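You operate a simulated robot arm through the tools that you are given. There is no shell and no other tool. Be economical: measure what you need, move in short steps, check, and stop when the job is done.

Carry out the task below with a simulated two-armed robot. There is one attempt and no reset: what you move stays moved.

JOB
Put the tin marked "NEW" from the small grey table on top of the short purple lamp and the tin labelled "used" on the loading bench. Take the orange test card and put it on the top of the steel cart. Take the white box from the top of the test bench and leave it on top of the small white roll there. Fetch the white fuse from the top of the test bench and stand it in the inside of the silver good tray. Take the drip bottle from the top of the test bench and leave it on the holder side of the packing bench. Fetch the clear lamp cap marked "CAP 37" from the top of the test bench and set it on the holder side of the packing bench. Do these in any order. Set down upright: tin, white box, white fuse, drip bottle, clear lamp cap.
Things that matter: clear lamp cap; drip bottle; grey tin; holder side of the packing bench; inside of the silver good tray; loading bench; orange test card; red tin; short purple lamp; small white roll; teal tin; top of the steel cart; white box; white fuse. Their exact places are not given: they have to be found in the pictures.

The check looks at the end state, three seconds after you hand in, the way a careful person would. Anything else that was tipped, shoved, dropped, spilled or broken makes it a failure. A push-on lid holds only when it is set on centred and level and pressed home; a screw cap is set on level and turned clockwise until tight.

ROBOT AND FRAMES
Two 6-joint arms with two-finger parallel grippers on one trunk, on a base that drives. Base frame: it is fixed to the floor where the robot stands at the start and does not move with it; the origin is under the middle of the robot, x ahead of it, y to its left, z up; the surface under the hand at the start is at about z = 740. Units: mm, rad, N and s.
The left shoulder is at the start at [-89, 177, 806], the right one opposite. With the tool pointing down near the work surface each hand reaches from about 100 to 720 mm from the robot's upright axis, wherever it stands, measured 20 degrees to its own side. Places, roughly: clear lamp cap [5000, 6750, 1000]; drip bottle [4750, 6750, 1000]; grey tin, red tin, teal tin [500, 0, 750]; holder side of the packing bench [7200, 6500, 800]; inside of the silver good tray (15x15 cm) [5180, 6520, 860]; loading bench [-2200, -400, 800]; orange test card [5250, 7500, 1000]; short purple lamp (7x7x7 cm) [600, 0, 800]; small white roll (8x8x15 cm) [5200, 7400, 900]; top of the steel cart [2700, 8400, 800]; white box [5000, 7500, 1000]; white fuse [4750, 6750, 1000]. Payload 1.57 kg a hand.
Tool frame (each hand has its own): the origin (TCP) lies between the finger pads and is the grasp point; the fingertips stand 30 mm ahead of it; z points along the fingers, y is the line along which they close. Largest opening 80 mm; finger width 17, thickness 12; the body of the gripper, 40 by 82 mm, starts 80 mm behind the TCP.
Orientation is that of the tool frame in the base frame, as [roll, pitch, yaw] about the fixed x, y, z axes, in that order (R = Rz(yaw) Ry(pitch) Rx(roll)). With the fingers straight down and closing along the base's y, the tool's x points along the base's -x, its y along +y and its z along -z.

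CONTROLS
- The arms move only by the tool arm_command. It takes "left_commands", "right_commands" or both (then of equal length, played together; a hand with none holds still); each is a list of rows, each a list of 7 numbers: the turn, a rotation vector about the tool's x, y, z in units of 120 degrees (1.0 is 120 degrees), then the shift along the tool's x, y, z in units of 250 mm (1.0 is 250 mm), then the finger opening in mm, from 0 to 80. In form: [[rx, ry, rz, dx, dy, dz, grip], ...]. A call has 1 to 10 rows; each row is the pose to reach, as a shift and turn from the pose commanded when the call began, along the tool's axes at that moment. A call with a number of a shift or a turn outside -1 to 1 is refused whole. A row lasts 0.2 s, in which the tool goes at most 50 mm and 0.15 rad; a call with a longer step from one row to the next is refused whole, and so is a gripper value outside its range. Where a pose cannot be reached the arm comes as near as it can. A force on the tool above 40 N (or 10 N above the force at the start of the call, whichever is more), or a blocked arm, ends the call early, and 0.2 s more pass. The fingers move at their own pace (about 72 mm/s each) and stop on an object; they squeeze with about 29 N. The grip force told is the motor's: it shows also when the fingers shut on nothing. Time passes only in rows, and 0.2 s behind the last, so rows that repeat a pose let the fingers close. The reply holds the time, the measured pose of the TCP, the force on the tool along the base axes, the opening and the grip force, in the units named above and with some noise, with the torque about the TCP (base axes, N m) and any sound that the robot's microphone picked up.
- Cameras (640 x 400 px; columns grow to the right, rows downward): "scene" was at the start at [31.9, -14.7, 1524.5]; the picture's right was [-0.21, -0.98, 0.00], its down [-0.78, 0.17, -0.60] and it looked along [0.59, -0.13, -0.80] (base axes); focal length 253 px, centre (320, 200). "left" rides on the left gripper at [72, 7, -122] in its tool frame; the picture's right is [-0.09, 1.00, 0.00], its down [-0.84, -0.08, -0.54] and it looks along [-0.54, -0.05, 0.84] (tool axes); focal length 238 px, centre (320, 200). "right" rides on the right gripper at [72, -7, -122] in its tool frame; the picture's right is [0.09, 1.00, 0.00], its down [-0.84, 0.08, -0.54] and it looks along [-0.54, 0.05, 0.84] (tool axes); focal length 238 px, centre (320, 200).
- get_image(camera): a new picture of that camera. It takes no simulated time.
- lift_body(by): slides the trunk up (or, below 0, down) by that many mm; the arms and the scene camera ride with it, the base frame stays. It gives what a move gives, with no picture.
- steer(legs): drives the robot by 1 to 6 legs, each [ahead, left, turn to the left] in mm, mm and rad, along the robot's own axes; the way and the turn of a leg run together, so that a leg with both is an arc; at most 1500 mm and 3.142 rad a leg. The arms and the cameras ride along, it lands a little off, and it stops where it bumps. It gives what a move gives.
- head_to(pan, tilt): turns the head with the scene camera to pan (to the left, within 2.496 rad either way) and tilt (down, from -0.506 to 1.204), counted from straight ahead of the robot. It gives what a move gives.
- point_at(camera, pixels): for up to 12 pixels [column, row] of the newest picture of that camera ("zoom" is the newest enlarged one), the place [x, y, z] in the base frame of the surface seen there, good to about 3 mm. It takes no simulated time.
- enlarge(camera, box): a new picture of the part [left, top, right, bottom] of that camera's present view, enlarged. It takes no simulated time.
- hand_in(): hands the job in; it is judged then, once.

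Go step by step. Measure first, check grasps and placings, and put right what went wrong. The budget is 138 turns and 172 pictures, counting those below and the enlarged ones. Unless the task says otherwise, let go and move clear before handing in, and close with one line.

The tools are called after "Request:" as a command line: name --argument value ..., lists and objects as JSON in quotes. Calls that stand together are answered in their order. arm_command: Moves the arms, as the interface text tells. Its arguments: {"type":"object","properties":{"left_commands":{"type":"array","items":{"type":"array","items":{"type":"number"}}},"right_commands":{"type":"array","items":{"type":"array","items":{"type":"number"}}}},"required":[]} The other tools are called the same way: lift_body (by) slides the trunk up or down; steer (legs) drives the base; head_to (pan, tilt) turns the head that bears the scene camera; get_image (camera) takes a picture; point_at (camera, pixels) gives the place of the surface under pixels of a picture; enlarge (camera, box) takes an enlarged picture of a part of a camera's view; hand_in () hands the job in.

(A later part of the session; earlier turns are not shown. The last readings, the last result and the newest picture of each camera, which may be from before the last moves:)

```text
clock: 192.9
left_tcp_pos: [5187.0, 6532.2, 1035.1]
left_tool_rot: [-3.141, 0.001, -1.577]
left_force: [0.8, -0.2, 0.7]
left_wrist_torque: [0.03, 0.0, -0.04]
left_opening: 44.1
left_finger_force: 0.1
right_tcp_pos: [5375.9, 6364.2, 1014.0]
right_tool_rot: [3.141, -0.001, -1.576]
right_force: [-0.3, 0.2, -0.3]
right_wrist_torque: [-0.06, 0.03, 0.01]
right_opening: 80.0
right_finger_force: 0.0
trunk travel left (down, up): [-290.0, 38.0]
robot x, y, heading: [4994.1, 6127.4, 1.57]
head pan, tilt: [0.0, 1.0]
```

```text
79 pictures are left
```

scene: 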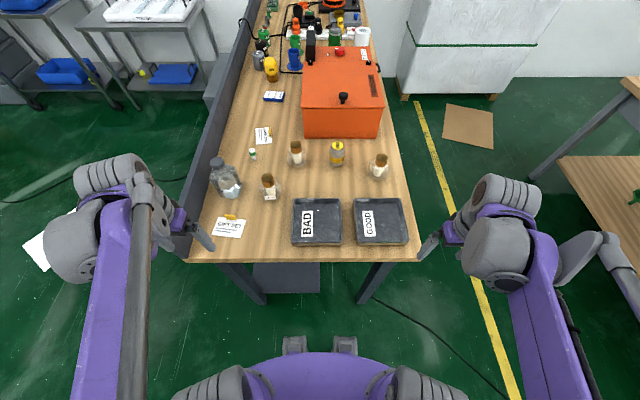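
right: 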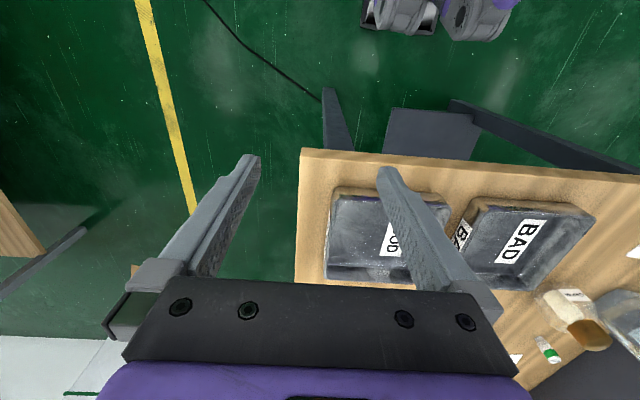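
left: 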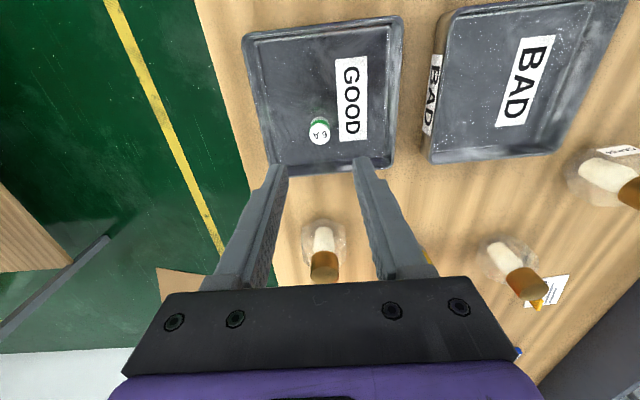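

The fuse stands in the GOOD tray at (319,130). Next I'll take the bottle with the left hand and CAP 37 with the right, so I'll strafe the base 200 mm left.

Request:
steer --legs '[[0, 200, 0]]'

Request:
arm_command --left_commands '[[0, 0, 0, 0.1, 0.15, -0.05, 60], [0, 0, 0, 0.15, 0.33, -0.1, 60], [0, 0, 0, 0.15, 0.51, -0.1, 60], [0, 0, 0, 0.1, 0.69, -0.1, 60], [0, 0, 0, 0.0, 0.83, -0.1, 60], [0, 0, 0, -0.1, 0.96, -0.1, 60], [0, 0, 0, -0.1, 0.96, -0.1, 60]]'

Request:
get_image --camera "left"

Request:
get_image --camera "scene"

```text
clock: 195.3
left_tcp_pos: [4988.6, 6533.5, 1034.7]
left_tool_rot: [3.141, 0.001, -1.576]
left_force: [0.2, -1.2, 0.8]
left_wrist_torque: [-0.01, -0.01, 0.01]
left_opening: 43.9
left_finger_force: 0.0
right_tcp_pos: [5179.9, 6366.4, 1013.8]
right_tool_rot: [-3.141, 0.001, -1.575]
right_force: [0.3, -0.8, 0.9]
right_wrist_torque: [0.0, -0.02, 0.0]
right_opening: 80.1
right_finger_force: 0.0
trunk travel left (down, up): [-290.0, 38.0]
robot x, y, heading: [4799.2, 6128.0, 1.57]
head pan, tilt: [0.0, 1.0]
```

```text
clock: 196.9
left_tcp_pos: [4746.9, 6558.1, 1059.7]
left_tool_rot: [-3.141, -0.001, -1.576]
left_force: [-0.2, -0.6, 0.3]
left_wrist_torque: [0.0, 0.05, -0.01]
left_opening: 59.9
left_finger_force: 0.1
right_tcp_pos: [5180.2, 6365.6, 1013.8]
right_tool_rot: [3.141, 0.0, -1.575]
right_force: [-0.7, -0.6, 0.1]
right_wrist_torque: [0.0, -0.04, -0.02]
right_opening: 79.9
right_finger_force: 0.2
trunk travel left (down, up): [-290.0, 38.0]
robot x, y, heading: [4797.8, 6131.4, 1.566]
head pan, tilt: [0.0, 1.0]
```

```text
78 pictures are left
```

left: 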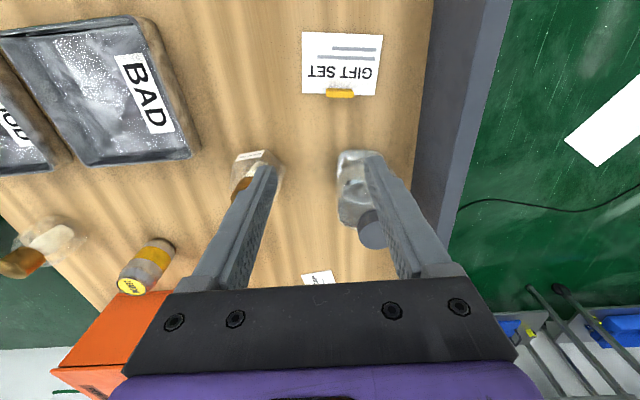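

```text
77 pictures are left
```

scene: 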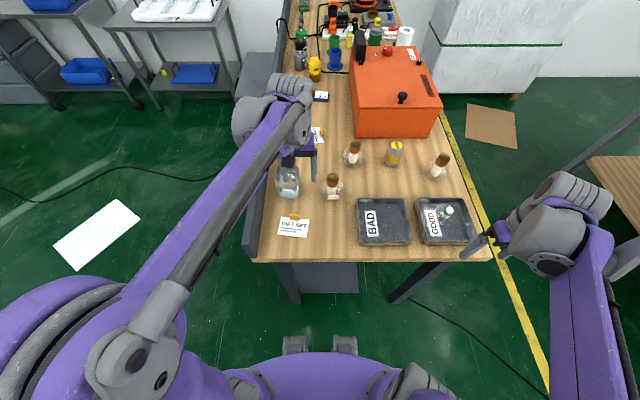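

Request:
enlarge --camera "scene" --box '[264, 135, 344, 215]'

Request:
point_at --camera "left" --pixels '[[372, 235], [372, 212], [358, 222], [372, 245], [360, 200], [352, 175], [345, 155], [345, 210], [365, 208]]'

```text
5.00 times, centred on (304, 175) of scene
```

zoom: 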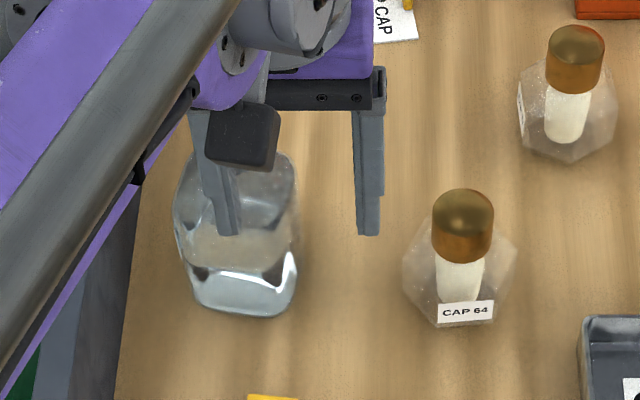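

```text
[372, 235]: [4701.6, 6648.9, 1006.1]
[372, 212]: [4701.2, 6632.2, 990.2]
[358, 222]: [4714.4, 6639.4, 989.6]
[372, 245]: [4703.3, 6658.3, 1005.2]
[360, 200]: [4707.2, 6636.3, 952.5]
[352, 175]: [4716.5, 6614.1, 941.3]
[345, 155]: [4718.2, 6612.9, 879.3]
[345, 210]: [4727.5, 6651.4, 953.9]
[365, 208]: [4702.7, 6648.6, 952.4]
```

The cap centre is (4701,6651), spanning z 985–1006, with the shoulder at z 953. I'll grip the cap with the TCP at z≈995 and do a slow test lift.

Request:
arm_command --left_commands '[[0, 0, 0, -0.15, 0.08, 0, 58], [0, 0, 0, -0.3, 0.15, 0, 58], [0, 0, 0, -0.37, 0.18, 0, 58], [0, 0, 0, -0.37, 0.18, 0, 58], [0, 0, 0, -0.37, 0.18, 0.13, 58], [0, 0, 0, -0.37, 0.18, 0.255, 58], [0, 0, 0, -0.37, 0.18, 0.255, 25], [0, 0, 0, -0.37, 0.18, 0.255, 25], [0, 0, 0, -0.37, 0.18, 0.255, 25]]'

Request:
arm_command --left_commands '[[0, 0, 0, 0, 0, -0.008, 25], [0, 0, 0, 0, 0, -0.02, 25], [0, 0, 0, 0, 0, -0.04, 25], [0, 0, 0, 0, 0, -0.06, 25], [0, 0, 0, 0, 0, -0.06, 25]]'

Request:
get_image --camera "left"

Request:
enlarge --camera "scene" --box '[244, 125, 404, 225]'

```text
clock: 198.9
left_tcp_pos: [4704.8, 6652.5, 998.5]
left_tool_rot: [3.141, 0.004, -1.575]
left_force: [-4.7, 5.5, 33.5]
left_wrist_torque: [0.19, -0.04, -0.09]
left_opening: 51.7
left_finger_force: 28.9
right_tcp_pos: [5179.0, 6365.0, 1014.9]
right_tool_rot: [3.141, 0.002, -1.575]
right_force: [0.6, -0.1, 0.3]
right_wrist_torque: [0.02, 0.01, -0.03]
right_opening: 79.9
right_finger_force: 0.1
trunk travel left (down, up): [-290.0, 38.0]
robot x, y, heading: [4800.0, 6129.9, 1.567]
head pan, tilt: [0.0, 1.0]
```

```text
clock: 200.1
left_tcp_pos: [4704.0, 6651.7, 1011.8]
left_tool_rot: [3.14, 0.0, -1.576]
left_force: [-0.3, -0.6, -4.5]
left_wrist_torque: [0.02, 0.0, 0.0]
left_opening: 37.4
left_finger_force: 28.9
right_tcp_pos: [5179.2, 6365.8, 1014.0]
right_tool_rot: [3.14, 0.002, -1.575]
right_force: [-0.5, 0.3, 0.1]
right_wrist_torque: [0.0, -0.02, 0.01]
right_opening: 80.0
right_finger_force: 0.2
trunk travel left (down, up): [-290.0, 38.0]
robot x, y, heading: [4797.4, 6128.9, 1.566]
head pan, tilt: [0.0, 1.0]
```

```text
75 pictures are left
```

left: 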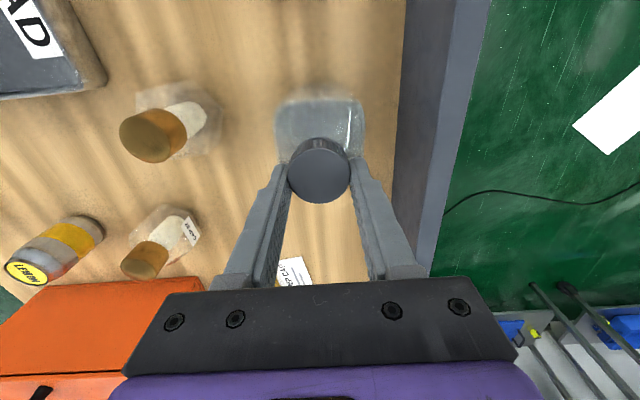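

```text
4.00 times, centred on (324, 175) of scene
```

zoom: 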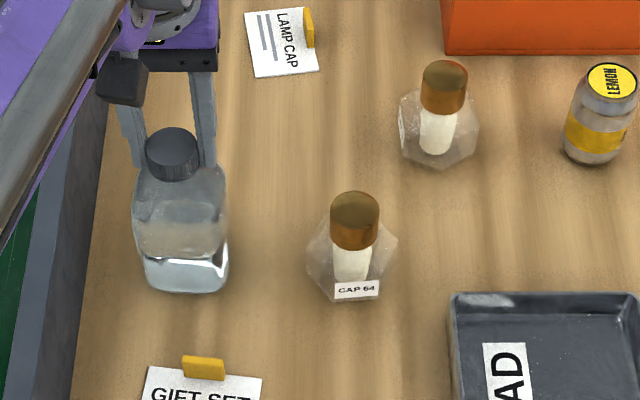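

The bottle is gripped by its cap at 37 mm and hangs free (4.5 N). I'll raise it 40 mm more and measure CAP 37's bronze top.

Request:
arm_command --left_commands '[[0, 0, 0, 0, 0, -0.03, 25], [0, 0, 0, 0, 0, -0.06, 25], [0, 0, 0, 0.03, 0, -0.09, 25], [0, 0, 0, 0.06, 0, -0.12, 25], [0, 0, 0, 0.1, 0, -0.15, 25], [0, 0, 0, 0.1, 0, -0.15, 25]]'

Request:
enlarge --camera "scene" --box '[314, 130, 394, 190]'

Request:
point_at --camera "zoom" --pixels '[[308, 85], [272, 92], [344, 92], [308, 62], [308, 120], [308, 150], [270, 140], [340, 145], [240, 170], [370, 185], [305, 240]]'

```text
clock: 201.5
left_tcp_pos: [4705.3, 6627.5, 1050.1]
left_tool_rot: [-3.14, 0.001, -1.576]
left_force: [-0.8, -0.7, -4.3]
left_wrist_torque: [0.05, -0.03, -0.02]
left_opening: 37.0
left_finger_force: 29.0
right_tcp_pos: [5179.2, 6366.7, 1012.9]
right_tool_rot: [-3.141, 0.001, -1.577]
right_force: [-0.7, 0.2, -0.6]
right_wrist_torque: [-0.01, 0.0, 0.02]
right_opening: 79.9
right_finger_force: 0.0
trunk travel left (down, up): [-290.0, 38.0]
robot x, y, heading: [4799.9, 6129.5, 1.562]
head pan, tilt: [0.0, 1.0]
```

```text
6.67 times, centred on (354, 160) of scene
```

zoom: 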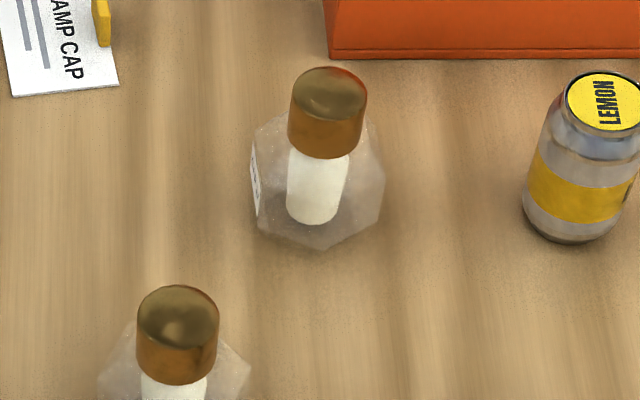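

```text
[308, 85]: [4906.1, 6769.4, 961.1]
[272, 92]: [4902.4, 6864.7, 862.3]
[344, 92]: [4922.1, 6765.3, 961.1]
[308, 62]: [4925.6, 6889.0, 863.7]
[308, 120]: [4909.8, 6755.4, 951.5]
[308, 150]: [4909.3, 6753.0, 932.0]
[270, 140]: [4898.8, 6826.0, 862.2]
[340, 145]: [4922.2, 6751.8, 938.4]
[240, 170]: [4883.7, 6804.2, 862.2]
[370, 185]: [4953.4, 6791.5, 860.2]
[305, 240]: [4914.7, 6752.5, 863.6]
```

CAP 37's bronze top is centred at (4915.5,6769), z 930–961, with diameter about 34. I'll bring the right hand above it.

Request:
arm_command --right_commands '[[0, 0, 0, -0.1, 0.08, -0.08, 56], [0, 0, 0, -0.25, 0.17, -0.08, 56], [0, 0, 0, -0.4, 0.26, -0.08, 56], [0, 0, 0, -0.55, 0.35, -0.08, 56], [0, 0, 0, -0.7, 0.44, -0.08, 56], [0, 0, 0, -0.8, 0.5, -0.08, 56]]'

Request:
arm_command --right_commands '[[0, 0, 0, -0.14, 0.1, 0, 56], [0, 0, 0, -0.28, 0.2, 0, 56], [0, 0, 0, -0.42, 0.3, 0, 56], [0, 0, 0, -0.56, 0.4, 0, 56], [0, 0, 0, -0.7, 0.5, 0, 56], [0, 0, 0, -0.807, 0.564, 0, 56], [0, 0, 0, -0.807, 0.564, 0, 56]]'

Request:
get_image --camera "right"

Request:
enlarge --camera "scene" --box '[284, 110, 412, 210]'

```text
clock: 202.9
left_tcp_pos: [4705.2, 6629.3, 1048.9]
left_tool_rot: [-3.14, 0.001, -1.576]
left_force: [-1.0, 1.1, -4.2]
left_wrist_torque: [0.04, 0.01, -0.02]
left_opening: 37.2
left_finger_force: 28.8
right_tcp_pos: [5053.9, 6566.2, 1035.4]
right_tool_rot: [-3.142, 0.0, -1.575]
right_force: [0.5, -0.5, 0.7]
right_wrist_torque: [-0.02, 0.03, -0.02]
right_opening: 55.7
right_finger_force: 0.1
trunk travel left (down, up): [-290.0, 38.0]
robot x, y, heading: [4797.7, 6132.0, 1.565]
head pan, tilt: [0.0, 1.0]
```

```text
clock: 204.5
left_tcp_pos: [4704.1, 6627.3, 1049.0]
left_tool_rot: [-3.141, 0.0, -1.575]
left_force: [0.3, 0.1, -4.5]
left_wrist_torque: [0.03, 0.02, -0.02]
left_opening: 37.1
left_finger_force: 29.2
right_tcp_pos: [4914.0, 6769.8, 1031.9]
right_tool_rot: [-3.141, 0.0, -1.576]
right_force: [-0.6, -0.5, 0.3]
right_wrist_torque: [-0.01, 0.0, -0.01]
right_opening: 56.2
right_finger_force: 0.1
trunk travel left (down, up): [-290.0, 38.0]
robot x, y, heading: [4797.5, 6129.9, 1.565]
head pan, tilt: [0.0, 1.0]
```

```text
72 pictures are left
```

right: 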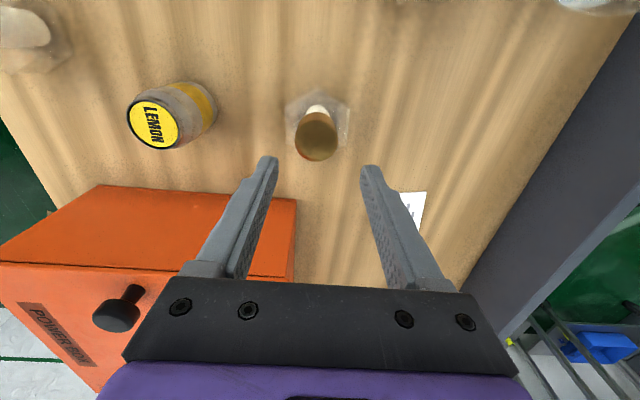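

```text
4.00 times, centred on (348, 160) of scene
```

zoom: 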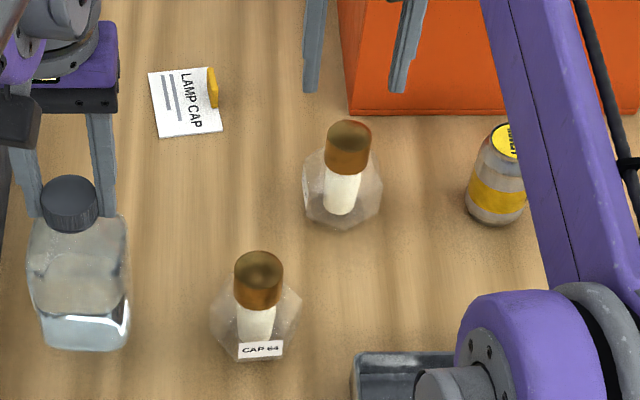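

Request:
point_at --camera "right" --pixels '[[317, 140], [297, 138], [337, 138], [317, 158], [317, 118], [300, 110], [345, 105], [240, 190]]'

```text
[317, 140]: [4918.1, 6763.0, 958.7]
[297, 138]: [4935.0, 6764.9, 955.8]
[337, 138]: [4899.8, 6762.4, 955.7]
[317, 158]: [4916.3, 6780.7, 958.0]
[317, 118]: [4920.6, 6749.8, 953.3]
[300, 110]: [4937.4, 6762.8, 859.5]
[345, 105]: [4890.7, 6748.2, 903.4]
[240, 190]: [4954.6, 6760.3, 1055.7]
```

The top centre is (4917,6765). I'll adjust slightly, descend to z≈964 and grip, then lift slowly.

Request:
arm_command --right_commands '[[0, 0, 0, 0.016, -0.008, 0.1, 56], [0, 0, 0, 0.016, -0.008, 0.2, 56], [0, 0, 0, 0.016, -0.008, 0.274, 56], [0, 0, 0, 0.016, -0.008, 0.274, 20], [0, 0, 0, 0.016, -0.008, 0.274, 20], [0, 0, 0, 0.016, -0.008, 0.274, 20], [0, 0, 0, 0.016, -0.008, 0.26, 20], [0, 0, 0, 0.016, -0.008, 0.24, 20], [0, 0, 0, 0.016, -0.008, 0.22, 20], [0, 0, 0, 0.016, -0.008, 0.22, 20]]'

Request:
get_image --camera "right"

```text
clock: 206.7
left_tcp_pos: [4705.4, 6628.3, 1050.3]
left_tool_rot: [-3.141, -0.002, -1.575]
left_force: [0.6, -0.6, -3.7]
left_wrist_torque: [0.03, 0.02, 0.02]
left_opening: 37.1
left_finger_force: 29.6
right_tcp_pos: [4916.8, 6766.1, 978.8]
right_tool_rot: [3.142, -0.002, -1.576]
right_force: [1.3, -0.7, -1.8]
right_wrist_torque: [0.02, 0.0, 0.01]
right_opening: 36.3
right_finger_force: 29.1
trunk travel left (down, up): [-290.0, 38.0]
robot x, y, heading: [4795.2, 6129.2, 1.568]
head pan, tilt: [0.0, 1.0]
```

```text
70 pictures are left
```

right: 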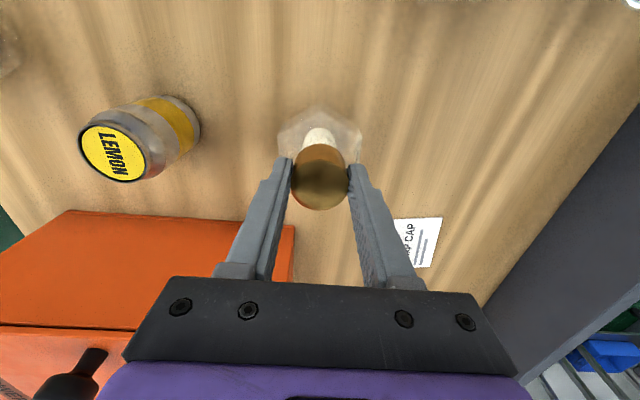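

CAP 37 is held (36 mm, 1.8 N). I'll raise it 80 mm and shift it clear of CAP 64, then back the base out.

Request:
arm_command --right_commands '[[0, 0, 0, 0, 0, -0.06, 20], [0, 0, 0, 0, 0, -0.12, 20], [0, 0, 0, 0, 0, -0.18, 20], [0, 0, 0, 0.02, -0.05, -0.24, 20], [0, 0, 0, 0.06, -0.12, -0.3, 20], [0, 0, 0, 0.1, -0.2, -0.34, 20], [0, 0, 0, 0.15, -0.24, -0.34, 20]]'

Request:
steer --legs '[[-420, 0, 0]]'

Request:
get_image --camera "scene"

Request:
get_image --camera "right"

```text
clock: 208.3
left_tcp_pos: [4704.3, 6627.1, 1048.8]
left_tool_rot: [3.14, -0.001, -1.575]
left_force: [-0.2, -0.7, -3.8]
left_wrist_torque: [0.05, -0.02, 0.03]
left_opening: 37.2
left_finger_force: 28.8
right_tcp_pos: [4977.8, 6727.1, 1063.2]
right_tool_rot: [-3.14, 0.0, -1.576]
right_force: [-0.2, -1.1, -1.8]
right_wrist_torque: [0.01, 0.03, 0.0]
right_opening: 35.9
right_finger_force: 29.2
trunk travel left (down, up): [-290.0, 38.0]
robot x, y, heading: [4799.7, 6129.7, 1.561]
head pan, tilt: [0.0, 1.0]
```

```text
clock: 210.8
left_tcp_pos: [4703.1, 6211.0, 1049.0]
left_tool_rot: [-3.142, 0.0, -1.574]
left_force: [0.1, -0.2, -5.3]
left_wrist_torque: [0.02, 0.01, -0.02]
left_opening: 37.1
left_finger_force: 29.2
right_tcp_pos: [4974.6, 6310.8, 1063.1]
right_tool_rot: [3.141, 0.0, -1.574]
right_force: [-0.5, 0.1, -1.1]
right_wrist_torque: [0.01, 0.01, 0.01]
right_opening: 36.5
right_finger_force: 29.0
trunk travel left (down, up): [-290.0, 38.0]
robot x, y, heading: [4794.1, 5715.4, 1.571]
head pan, tilt: [0.0, 1.0]
```

```text
69 pictures are left
```

scene: 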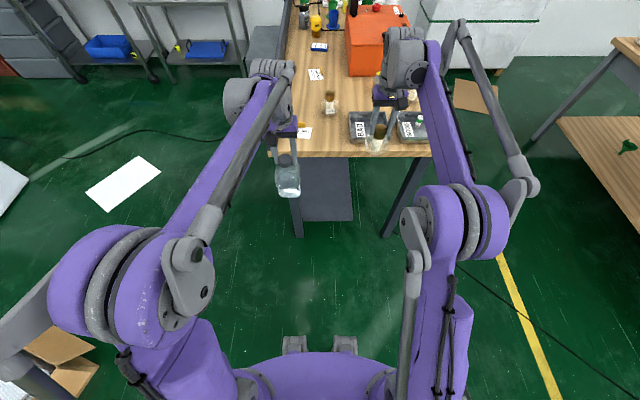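

```text
68 pictures are left
```

right: 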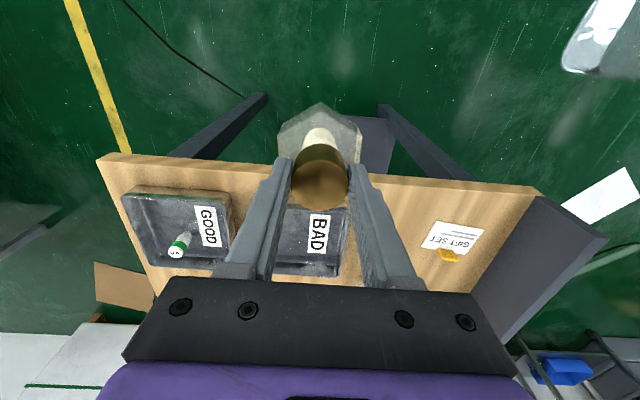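

Both items are held and the fuse still stands. I'll back up, turn to face east and approach the packing bench for a look.

Request:
steer --legs '[[-300, 0, 0], [0, 0, -1.571], [850, 0, 0], [0, 700, 0]]'

Request:
head_to --pan 0.0 --tilt 0.55

Request:
get_image --camera "scene"

```text
clock: 227.2
left_tcp_pos: [6185.6, 6143.8, 1050.4]
left_tool_rot: [3.142, -0.001, 3.095]
left_force: [0.1, -0.3, -4.2]
left_wrist_torque: [0.04, -0.03, 0.0]
left_opening: 36.9
left_finger_force: 28.7
right_tcp_pos: [6273.6, 5867.3, 1062.5]
right_tool_rot: [3.14, 0.0, 3.095]
right_force: [-0.1, 0.8, -1.2]
right_wrist_torque: [0.0, 0.01, 0.02]
right_opening: 36.3
right_finger_force: 29.3
trunk travel left (down, up): [-290.0, 38.0]
robot x, y, heading: [5684.7, 6071.4, -0.043]
head pan, tilt: [0.0, 1.0]
```

```text
clock: 228.1
left_tcp_pos: [6185.0, 6143.7, 1049.3]
left_tool_rot: [-3.141, 0.001, 3.094]
left_force: [-0.6, -0.1, -5.0]
left_wrist_torque: [-0.01, -0.02, -0.02]
left_opening: 37.0
left_finger_force: 29.0
right_tcp_pos: [6272.3, 5867.2, 1063.7]
right_tool_rot: [3.14, 0.001, 3.094]
right_force: [-0.4, 0.4, -0.6]
right_wrist_torque: [0.0, 0.0, 0.0]
right_opening: 36.3
right_finger_force: 29.1
trunk travel left (down, up): [-290.0, 38.0]
robot x, y, heading: [5681.0, 6073.6, -0.046]
head pan, tilt: [0.0, 0.55]
```

```text
67 pictures are left
```

scene: 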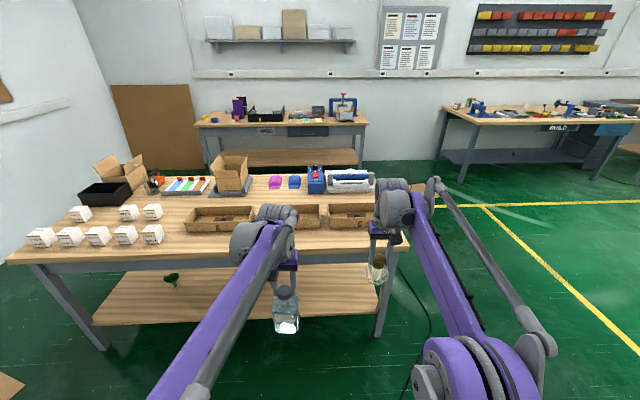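

Request:
enlarge --camera "scene" --box '[0, 145, 230, 275]'

Request:
enlarge --camera "scene" --box '[190, 145, 420, 275]'

Request:
point_at --camera "scene" --pixels '[[10, 258], [400, 245], [85, 225], [80, 185], [180, 245], [220, 205], [270, 205], [250, 190], [190, 210], [350, 185], [185, 185], [330, 225]]'

```text
2.78 times, centred on (115, 210) of scene
```

zoom: 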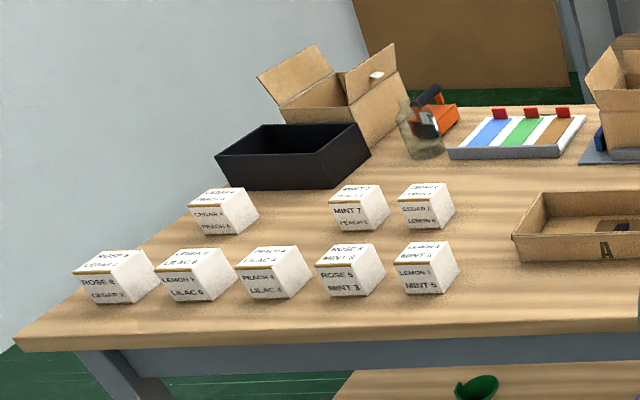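

```text
2.78 times, centred on (305, 210) of scene
```

zoom: 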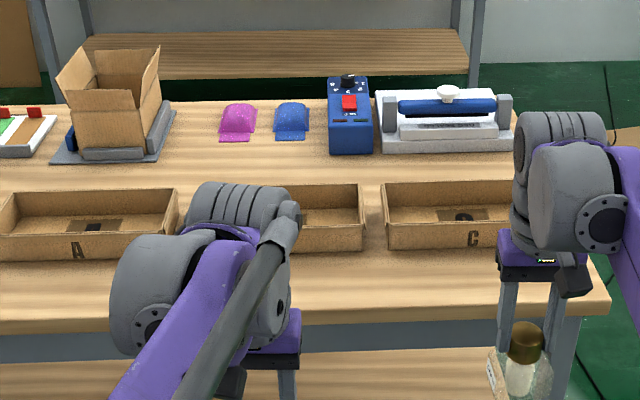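

```text
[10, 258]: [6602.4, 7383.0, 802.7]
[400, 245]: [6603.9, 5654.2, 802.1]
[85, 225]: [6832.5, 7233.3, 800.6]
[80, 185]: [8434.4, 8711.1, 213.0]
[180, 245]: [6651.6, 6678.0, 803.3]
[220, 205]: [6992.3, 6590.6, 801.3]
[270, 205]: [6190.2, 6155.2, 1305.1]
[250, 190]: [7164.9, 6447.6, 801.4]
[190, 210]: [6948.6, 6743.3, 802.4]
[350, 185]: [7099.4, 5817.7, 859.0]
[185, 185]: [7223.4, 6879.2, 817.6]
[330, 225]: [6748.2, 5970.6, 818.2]
```

The packing bench spans x 6600–7300 and y 5650–7385. The carton holder and free area are on the far (east) side, beyond reach from here. I'll measure the space east of it so I can go around.

Request:
point_at --camera "scene" --pixels '[[362, 170], [462, 182], [590, 185], [400, 200], [410, 180], [390, 160], [375, 175], [215, 165], [520, 230], [430, 300]]'

Request:
enlarge --camera "scene" --box '[160, 80, 480, 220]'

Request:
point_at --camera "zoom" --pixels '[[230, 215], [200, 225], [160, 250], [285, 205], [270, 235], [310, 210], [180, 190], [100, 215], [428, 220], [415, 180]]'

```text
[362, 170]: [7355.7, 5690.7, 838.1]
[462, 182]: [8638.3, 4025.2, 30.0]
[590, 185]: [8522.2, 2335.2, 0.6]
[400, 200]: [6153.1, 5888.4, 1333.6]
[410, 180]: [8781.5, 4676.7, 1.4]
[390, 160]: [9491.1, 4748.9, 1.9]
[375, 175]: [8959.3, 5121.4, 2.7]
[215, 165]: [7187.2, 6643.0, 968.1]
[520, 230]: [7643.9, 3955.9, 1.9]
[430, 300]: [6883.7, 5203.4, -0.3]
```

```text
2.00 times, centred on (320, 150) of scene
```

zoom: 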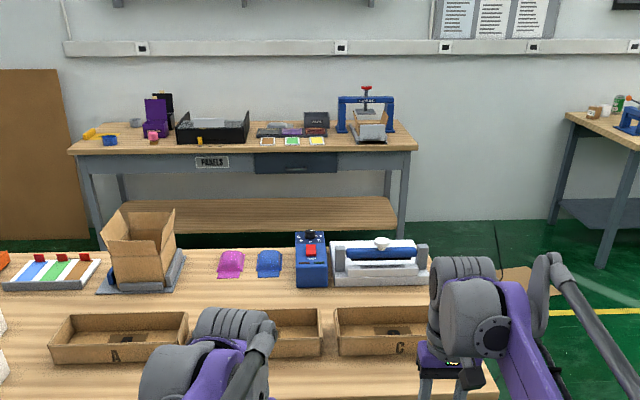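

```text
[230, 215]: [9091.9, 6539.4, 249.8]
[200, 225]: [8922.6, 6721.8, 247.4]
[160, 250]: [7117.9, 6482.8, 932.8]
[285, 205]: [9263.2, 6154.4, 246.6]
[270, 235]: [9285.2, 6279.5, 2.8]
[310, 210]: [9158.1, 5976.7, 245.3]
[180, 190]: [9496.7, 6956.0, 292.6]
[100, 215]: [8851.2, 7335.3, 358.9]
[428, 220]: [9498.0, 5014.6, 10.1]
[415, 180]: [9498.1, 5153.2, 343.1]
```

The aisle east of the packing bench is about 1.4 m wide. I'll drive around its south end to about (8150,5000), turn to face west, then strafe north to y≈6450.

Request:
steer --legs '[[0, 0, 0.045], [0, -1070, 0], [1250, 0, 0], [1230, 0, 0]]'

Request:
steer --legs '[[0, 0, 1.571], [0, 0, 1.571]]'

Request:
head_to --pan -0.6 --tilt 0.5

Request:
get_image --camera "scene"

```text
clock: 250.0
left_tcp_pos: [8677.8, 5053.5, 1049.5]
left_tool_rot: [-3.141, 0.0, 3.112]
left_force: [-0.1, -0.2, -3.2]
left_wrist_torque: [-0.01, -0.02, 0.02]
left_opening: 36.8
left_finger_force: 28.9
right_tcp_pos: [8770.9, 4778.8, 1062.6]
right_tool_rot: [-3.141, -0.002, 3.113]
right_force: [-0.1, 0.9, -0.6]
right_wrist_torque: [-0.04, 0.03, 0.04]
right_opening: 36.1
right_finger_force: 29.4
trunk travel left (down, up): [-290.0, 38.0]
robot x, y, heading: [8176.0, 4972.5, -0.028]
head pan, tilt: [0.0, 0.55]
```

```text
clock: 258.0
left_tcp_pos: [7677.1, 4885.8, 1048.4]
left_tool_rot: [-3.14, 0.0, -0.013]
left_force: [-0.3, -0.2, -3.9]
left_wrist_torque: [-0.01, -0.01, 0.01]
left_opening: 37.0
left_finger_force: 28.8
right_tcp_pos: [7581.1, 5156.6, 1062.2]
right_tool_rot: [-3.141, 0.0, -0.015]
right_force: [0.4, 1.3, -1.3]
right_wrist_torque: [-0.02, -0.01, 0.02]
right_opening: 36.4
right_finger_force: 28.7
trunk travel left (down, up): [-290.0, 38.0]
robot x, y, heading: [8177.2, 4976.5, 3.124]
head pan, tilt: [0.0, 0.55]
```

```text
clock: 259.0
left_tcp_pos: [7677.5, 4886.5, 1050.1]
left_tool_rot: [3.14, 0.0, -0.014]
left_force: [-0.1, -0.2, -4.7]
left_wrist_torque: [-0.01, 0.02, 0.04]
left_opening: 36.8
left_finger_force: 28.8
right_tcp_pos: [7580.8, 5158.0, 1063.3]
right_tool_rot: [3.141, 0.0, -0.013]
right_force: [-0.4, 0.1, -1.7]
right_wrist_torque: [0.01, 0.02, -0.01]
right_opening: 36.3
right_finger_force: 28.9
trunk travel left (down, up): [-290.0, 38.0]
robot x, y, heading: [8175.8, 4974.1, 3.127]
head pan, tilt: [-0.6, 0.499]
```

```text
63 pictures are left
```

scene: 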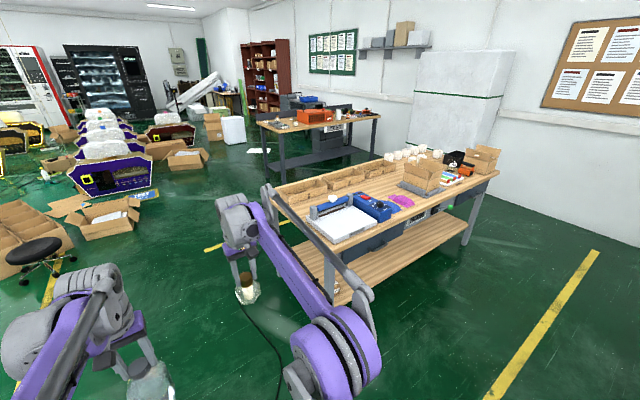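

The east side is clear. I'll strafe north to y≈6430 and look at the bench's near side.

Request:
steer --legs '[[0, 0, 0.015], [0, -1450, 0]]'

Request:
head_to --pan 0.0 --tilt 0.7

Request:
get_image --camera "scene"

```text
clock: 272.2
left_tcp_pos: [7664.1, 6313.2, 1049.1]
left_tool_rot: [-3.141, -0.002, 0.023]
left_force: [0.4, 1.4, -4.1]
left_wrist_torque: [0.0, 0.01, 0.02]
left_opening: 36.7
left_finger_force: 28.7
right_tcp_pos: [7556.0, 6580.1, 1063.4]
right_tool_rot: [3.141, 0.002, 0.023]
right_force: [-0.1, -0.5, -0.8]
right_wrist_torque: [-0.02, -0.01, -0.05]
right_opening: 36.0
right_finger_force: 29.6
trunk travel left (down, up): [-290.0, 38.0]
robot x, y, heading: [8159.8, 6415.3, -3.122]
head pan, tilt: [-0.6, 0.499]
```

```text
clock: 273.2
left_tcp_pos: [7663.1, 6310.6, 1049.8]
left_tool_rot: [3.141, 0.0, 0.024]
left_force: [-0.3, 0.5, -4.8]
left_wrist_torque: [-0.01, -0.01, 0.0]
left_opening: 36.8
left_finger_force: 29.0
right_tcp_pos: [7557.1, 6580.0, 1063.5]
right_tool_rot: [3.141, 0.0, 0.023]
right_force: [0.8, 0.1, -1.1]
right_wrist_torque: [0.0, -0.01, -0.02]
right_opening: 36.5
right_finger_force: 29.2
trunk travel left (down, up): [-290.0, 38.0]
robot x, y, heading: [8157.0, 6416.6, -3.119]
head pan, tilt: [0.0, 0.7]
```

```text
62 pictures are left
```

scene: 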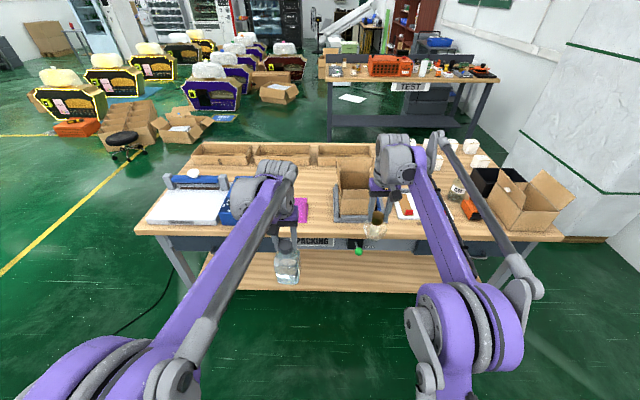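

Request:
enlarge --camera "scene" --box '[130, 135, 350, 265]'

Request:
enlarge --camera "scene" --box '[290, 135, 570, 265]'

Request:
point_at --camera "scene" --pixels '[[315, 205], [320, 185], [315, 222], [322, 228], [303, 218], [303, 200], [337, 215], [335, 190], [375, 215], [410, 215], [440, 222], [320, 236]]'

```text
2.91 times, centred on (240, 200) of scene
```

zoom: 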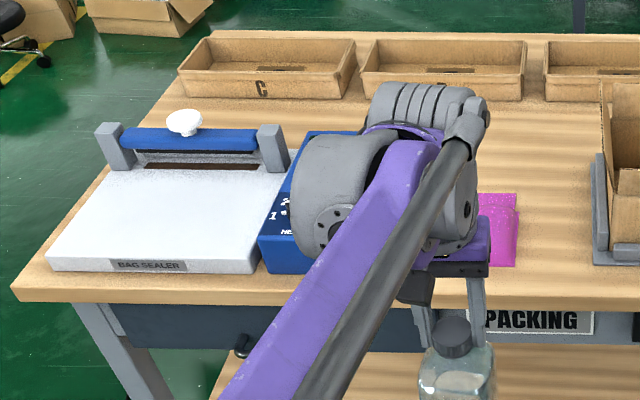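

```text
2.29 times, centred on (430, 200) of scene
```

zoom: 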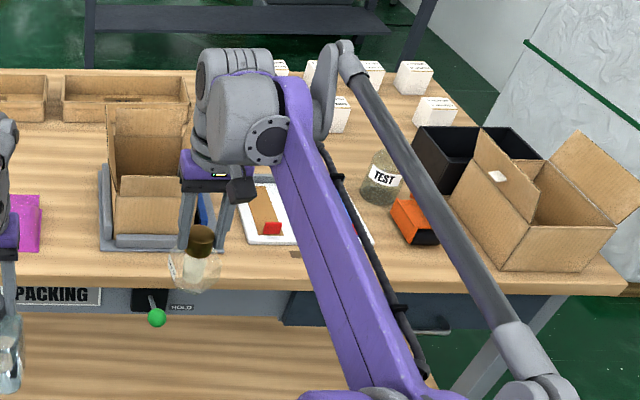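

```text
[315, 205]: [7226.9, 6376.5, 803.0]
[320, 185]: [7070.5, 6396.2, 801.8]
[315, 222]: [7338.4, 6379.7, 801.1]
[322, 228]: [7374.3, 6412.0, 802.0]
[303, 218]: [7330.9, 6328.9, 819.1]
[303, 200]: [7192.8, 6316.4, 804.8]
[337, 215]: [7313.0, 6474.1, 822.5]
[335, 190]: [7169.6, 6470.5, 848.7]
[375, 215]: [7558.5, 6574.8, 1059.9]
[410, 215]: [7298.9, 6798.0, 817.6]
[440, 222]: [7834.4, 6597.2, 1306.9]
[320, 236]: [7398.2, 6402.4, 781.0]
```

The holder (grey fixture, "HOLD" lever below) is on this east side. A bare column at y≈6405, x 7000–7390, lies between the magenta item and the holder. I'll retract the right hand, centre the left, and then drive in.

Request:
arm_command --left_commands '[[0, 0, 0, 0, -0.06, 0, 25], [0, 0, 0, 0, -0.13, 0, 25], [0, 0, 0, 0, -0.2, 0, 25], [0, 0, 0, 0, -0.27, 0, 25], [0, 0, 0, 0, -0.33, 0, 25], [0, 0, 0, 0, -0.376, 0, 25], [0, 0, 0, 0, -0.376, 0, 25], [0, 0, 0, 0, -0.376, 0, 25]]' --right_commands '[[0, 0, 0, 0.12, -0.02, 0, 20], [0, 0, 0, 0.25, -0.04, 0, 20], [0, 0, 0, 0.38, -0.06, 0, 20], [0, 0, 0, 0.51, -0.08, 0, 20], [0, 0, 0, 0.64, -0.1, 0, 20], [0, 0, 0, 0.77, -0.12, 0, 20], [0, 0, 0, 0.9, -0.14, 0, 20], [0, 0, 0, 1.0, -0.16, 0, 20]]'

Request:
arm_command --right_commands '[[0, 0, 0, 0.1, -0.1, 0, 20], [0, 0, 0, 0.2, -0.2, 0, 20], [0, 0, 0, 0.25, -0.2, 0, 20]]'

Request:
steer --legs '[[0, 0, -0.022], [445, 0, 0]]'

Request:
head_to --pan 0.0 --tilt 0.95

Request:
get_image --camera "scene"

Request:
get_image --camera "left"

```text
clock: 275.0
left_tcp_pos: [7662.5, 6405.6, 1048.7]
left_tool_rot: [-3.141, 0.0, 0.023]
left_force: [-0.2, -0.2, -4.7]
left_wrist_torque: [0.0, 0.03, -0.01]
left_opening: 36.9
left_finger_force: 29.4
right_tcp_pos: [7807.8, 6625.0, 1061.7]
right_tool_rot: [3.142, 0.001, 0.023]
right_force: [-0.5, -0.7, -1.3]
right_wrist_torque: [0.0, 0.02, -0.01]
right_opening: 36.2
right_finger_force: 28.5
trunk travel left (down, up): [-290.0, 38.0]
robot x, y, heading: [8156.9, 6417.7, -3.12]
head pan, tilt: [0.0, 0.7]
```

```text
clock: 275.8
left_tcp_pos: [7662.6, 6404.8, 1049.3]
left_tool_rot: [3.14, 0.0, 0.021]
left_force: [0.0, -0.3, -4.7]
left_wrist_torque: [0.01, 0.01, 0.0]
left_opening: 36.7
left_finger_force: 29.1
right_tcp_pos: [7866.5, 6676.6, 1062.4]
right_tool_rot: [3.141, 0.002, 0.023]
right_force: [-0.5, -0.3, -1.8]
right_wrist_torque: [0.02, 0.0, 0.0]
right_opening: 36.2
right_finger_force: 29.1
trunk travel left (down, up): [-290.0, 38.0]
robot x, y, heading: [8158.6, 6417.3, -3.121]
head pan, tilt: [0.0, 0.7]
```

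```text
clock: 278.8
left_tcp_pos: [7221.9, 6416.6, 1049.6]
left_tool_rot: [3.141, -0.001, -0.002]
left_force: [0.5, -0.4, -5.0]
left_wrist_torque: [-0.01, 0.0, 0.0]
left_opening: 37.1
left_finger_force: 28.9
right_tcp_pos: [7434.3, 6683.7, 1063.3]
right_tool_rot: [3.141, 0.001, -0.002]
right_force: [-0.7, 0.0, -1.2]
right_wrist_torque: [0.02, -0.04, -0.01]
right_opening: 36.1
right_finger_force: 29.0
trunk travel left (down, up): [-290.0, 38.0]
robot x, y, heading: [7719.1, 6419.9, 3.138]
head pan, tilt: [0.0, 0.7]
```

```text
clock: 279.6
left_tcp_pos: [7221.1, 6417.3, 1048.4]
left_tool_rot: [-3.141, 0.001, -0.002]
left_force: [0.0, -0.1, -5.5]
left_wrist_torque: [0.0, 0.06, -0.02]
left_opening: 36.8
left_finger_force: 28.8
right_tcp_pos: [7435.2, 6683.9, 1062.8]
right_tool_rot: [-3.141, -0.001, -0.001]
right_force: [0.4, 0.4, -1.3]
right_wrist_torque: [0.0, -0.01, 0.0]
right_opening: 36.5
right_finger_force: 29.2
trunk travel left (down, up): [-290.0, 38.0]
robot x, y, heading: [7720.4, 6417.0, 3.134]
head pan, tilt: [0.0, 0.949]
```

```text
59 pictures are left
```

scene: 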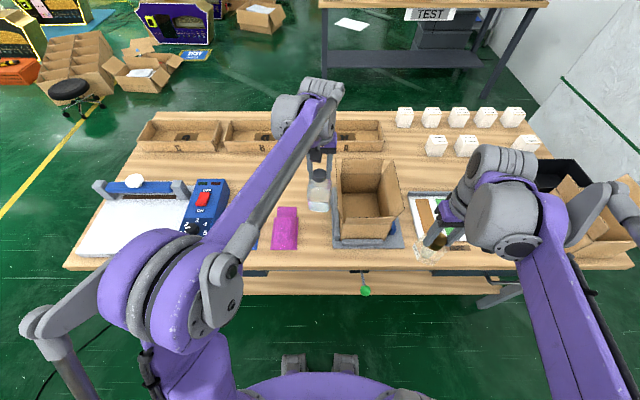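

```text
58 pictures are left
```

left: 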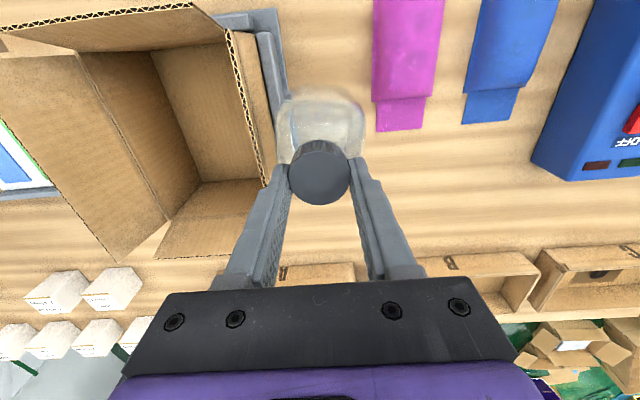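

Request:
point_at --camera "left" --pixels '[[283, 60], [268, 150], [268, 180], [230, 40], [374, 60], [376, 128], [450, 260], [340, 265], [400, 200], [300, 270]]'

Request:
point_at --camera "scene" --pixels '[[273, 248], [297, 248], [298, 210], [336, 245], [333, 185], [337, 160], [330, 225], [315, 260], [305, 195], [318, 225]]'

```text
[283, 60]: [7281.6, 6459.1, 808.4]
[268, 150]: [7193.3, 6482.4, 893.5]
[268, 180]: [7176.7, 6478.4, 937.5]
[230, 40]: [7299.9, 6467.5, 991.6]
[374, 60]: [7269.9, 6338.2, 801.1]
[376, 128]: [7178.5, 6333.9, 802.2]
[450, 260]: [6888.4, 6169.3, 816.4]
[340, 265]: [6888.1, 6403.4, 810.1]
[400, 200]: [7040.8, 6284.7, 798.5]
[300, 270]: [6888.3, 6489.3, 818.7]
```

```text
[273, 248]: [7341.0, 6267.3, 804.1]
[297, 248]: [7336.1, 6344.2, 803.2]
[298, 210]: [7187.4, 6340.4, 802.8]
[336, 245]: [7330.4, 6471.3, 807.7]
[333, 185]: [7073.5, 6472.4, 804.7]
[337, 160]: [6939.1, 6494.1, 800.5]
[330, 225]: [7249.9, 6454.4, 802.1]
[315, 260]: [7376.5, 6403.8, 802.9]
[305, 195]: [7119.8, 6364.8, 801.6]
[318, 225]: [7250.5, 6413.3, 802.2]
```

Free column: y 6344–6457, and it widens west of x 7178. I'll put the bottle at (7105,6385), moving away from the carton first, then forward, then down to near the top.

Request:
arm_command --left_commands '[[0, 0, 0, 0, 0.06, 0, 25], [0, 0, 0, 0, 0.128, 0, 25], [0, 0, 0, -0.08, 0.128, 0, 25], [0, 0, 0, -0.18, 0.128, 0, 25], [0, 0, 0, -0.28, 0.128, 0, 25], [0, 0, 0, -0.38, 0.128, 0, 25], [0, 0, 0, -0.464, 0.128, 0, 25], [0, 0, 0, -0.464, 0.128, 0, 25]]'

Request:
arm_command --left_commands '[[0, 0, 0, 0, 0, 0.08, 25], [0, 0, 0, 0, 0, 0.18, 25], [0, 0, 0, 0, 0, 0.28, 25], [0, 0, 0, 0, 0, 0.36, 25], [0, 0, 0, 0, 0, 0.4, 25], [0, 0, 0, 0, 0, 0.4, 25]]'

Request:
get_image --camera "left"

Request:
enlarge --camera "scene" --box '[240, 110, 400, 270]'

```text
clock: 281.4
left_tcp_pos: [7106.1, 6384.8, 1048.2]
left_tool_rot: [-3.141, 0.0, 0.0]
left_force: [0.3, 0.1, -4.7]
left_wrist_torque: [0.01, 0.01, -0.02]
left_opening: 37.0
left_finger_force: 28.7
right_tcp_pos: [7434.2, 6683.4, 1063.0]
right_tool_rot: [-3.14, 0.001, -0.002]
right_force: [-0.1, -0.3, -1.7]
right_wrist_torque: [-0.03, 0.0, 0.01]
right_opening: 36.3
right_finger_force: 29.5
trunk travel left (down, up): [-290.0, 38.0]
robot x, y, heading: [7715.9, 6414.2, 3.139]
head pan, tilt: [0.0, 0.949]
```

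```text
clock: 282.8
left_tcp_pos: [7106.4, 6384.9, 951.0]
left_tool_rot: [-3.141, 0.001, -0.001]
left_force: [-4.6, -3.0, 21.8]
left_wrist_torque: [-0.07, -0.01, -0.02]
left_opening: 36.9
left_finger_force: 29.2
right_tcp_pos: [7434.5, 6682.4, 1064.2]
right_tool_rot: [3.141, 0.002, -0.002]
right_force: [-0.7, -0.3, -0.8]
right_wrist_torque: [0.02, 0.0, 0.01]
right_opening: 36.1
right_finger_force: 28.7
trunk travel left (down, up): [-290.0, 38.0]
robot x, y, heading: [7721.4, 6418.9, 3.139]
head pan, tilt: [0.0, 0.949]
```

```text
57 pictures are left
```

left: 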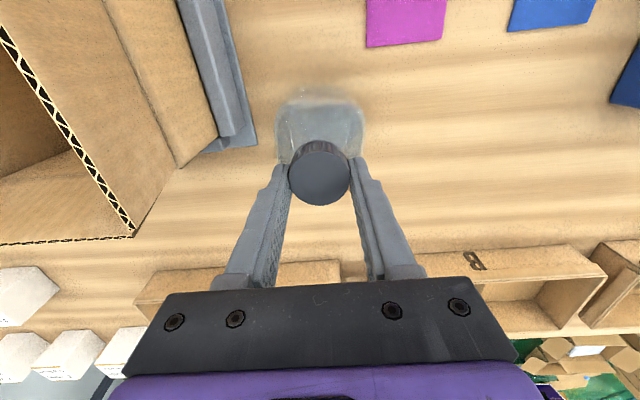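

```text
2.50 times, centred on (320, 190) of scene
```

zoom: 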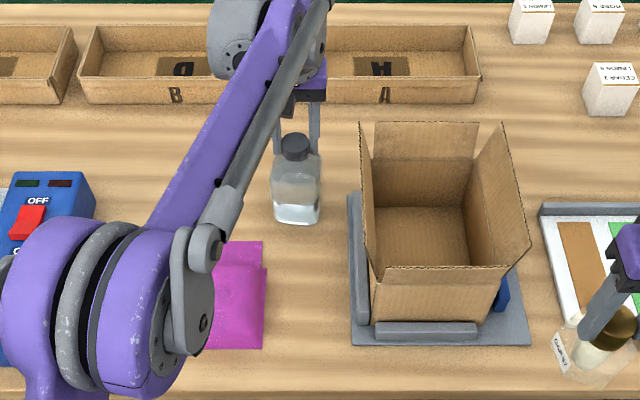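

The bottle is standing on the bench (22 N). I'll relieve the pressure, open and rise.

Request:
arm_command --left_commands '[[0, 0, 0, 0, 0, -0.006, 25], [0, 0, 0, 0, 0, -0.01, 25], [0, 0, 0, 0, 0, -0.01, 45], [0, 0, 0, 0, 0, -0.01, 56], [0, 0, 0, 0, 0, -0.01, 60], [0, 0, 0, 0, 0, -0.1, 60], [0, 0, 0, 0, 0, -0.25, 60], [0, 0, 0, 0, 0, -0.4, 60]]'

Request:
arm_command --left_commands '[[0, 0, 0, 0.15, 0.1, 0, 60], [0, 0, 0, 0.3, 0.2, 0, 60], [0, 0, 0, 0.45, 0.3, 0, 60], [0, 0, 0, 0.6, 0.4, 0, 60], [0, 0, 0, 0.75, 0.5, 0, 60], [0, 0, 0, 0.9, 0.6, 0, 60]]'

Request:
get_image --camera "scene"

```text
clock: 284.6
left_tcp_pos: [7105.9, 6383.8, 1050.8]
left_tool_rot: [3.14, -0.001, -0.002]
left_force: [-0.1, 0.3, 0.1]
left_wrist_torque: [0.0, -0.02, -0.01]
left_opening: 60.0
left_finger_force: 0.0
right_tcp_pos: [7434.8, 6683.1, 1063.4]
right_tool_rot: [3.142, 0.0, -0.001]
right_force: [0.2, 0.1, -2.0]
right_wrist_torque: [-0.03, 0.0, 0.03]
right_opening: 36.2
right_finger_force: 28.9
trunk travel left (down, up): [-290.0, 38.0]
robot x, y, heading: [7724.9, 6414.6, 3.14]
head pan, tilt: [0.0, 0.949]
```

```text
clock: 286.0
left_tcp_pos: [7333.5, 6234.0, 1050.1]
left_tool_rot: [3.141, 0.002, -0.002]
left_force: [0.7, 0.1, 0.5]
left_wrist_torque: [0.0, 0.03, 0.02]
left_opening: 59.8
left_finger_force: 0.1
right_tcp_pos: [7435.7, 6683.9, 1063.0]
right_tool_rot: [-3.141, 0.001, -0.002]
right_force: [0.2, 0.1, -1.2]
right_wrist_torque: [-0.02, -0.02, 0.01]
right_opening: 36.4
right_finger_force: 29.1
trunk travel left (down, up): [-290.0, 38.0]
robot x, y, heading: [7722.4, 6411.8, 3.143]
head pan, tilt: [0.0, 0.949]
```

```text
55 pictures are left
```

scene: 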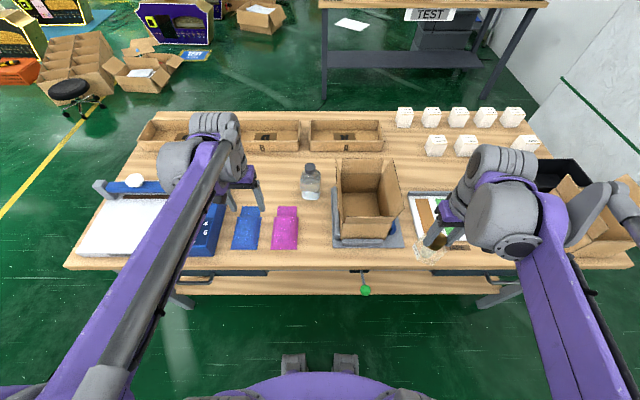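

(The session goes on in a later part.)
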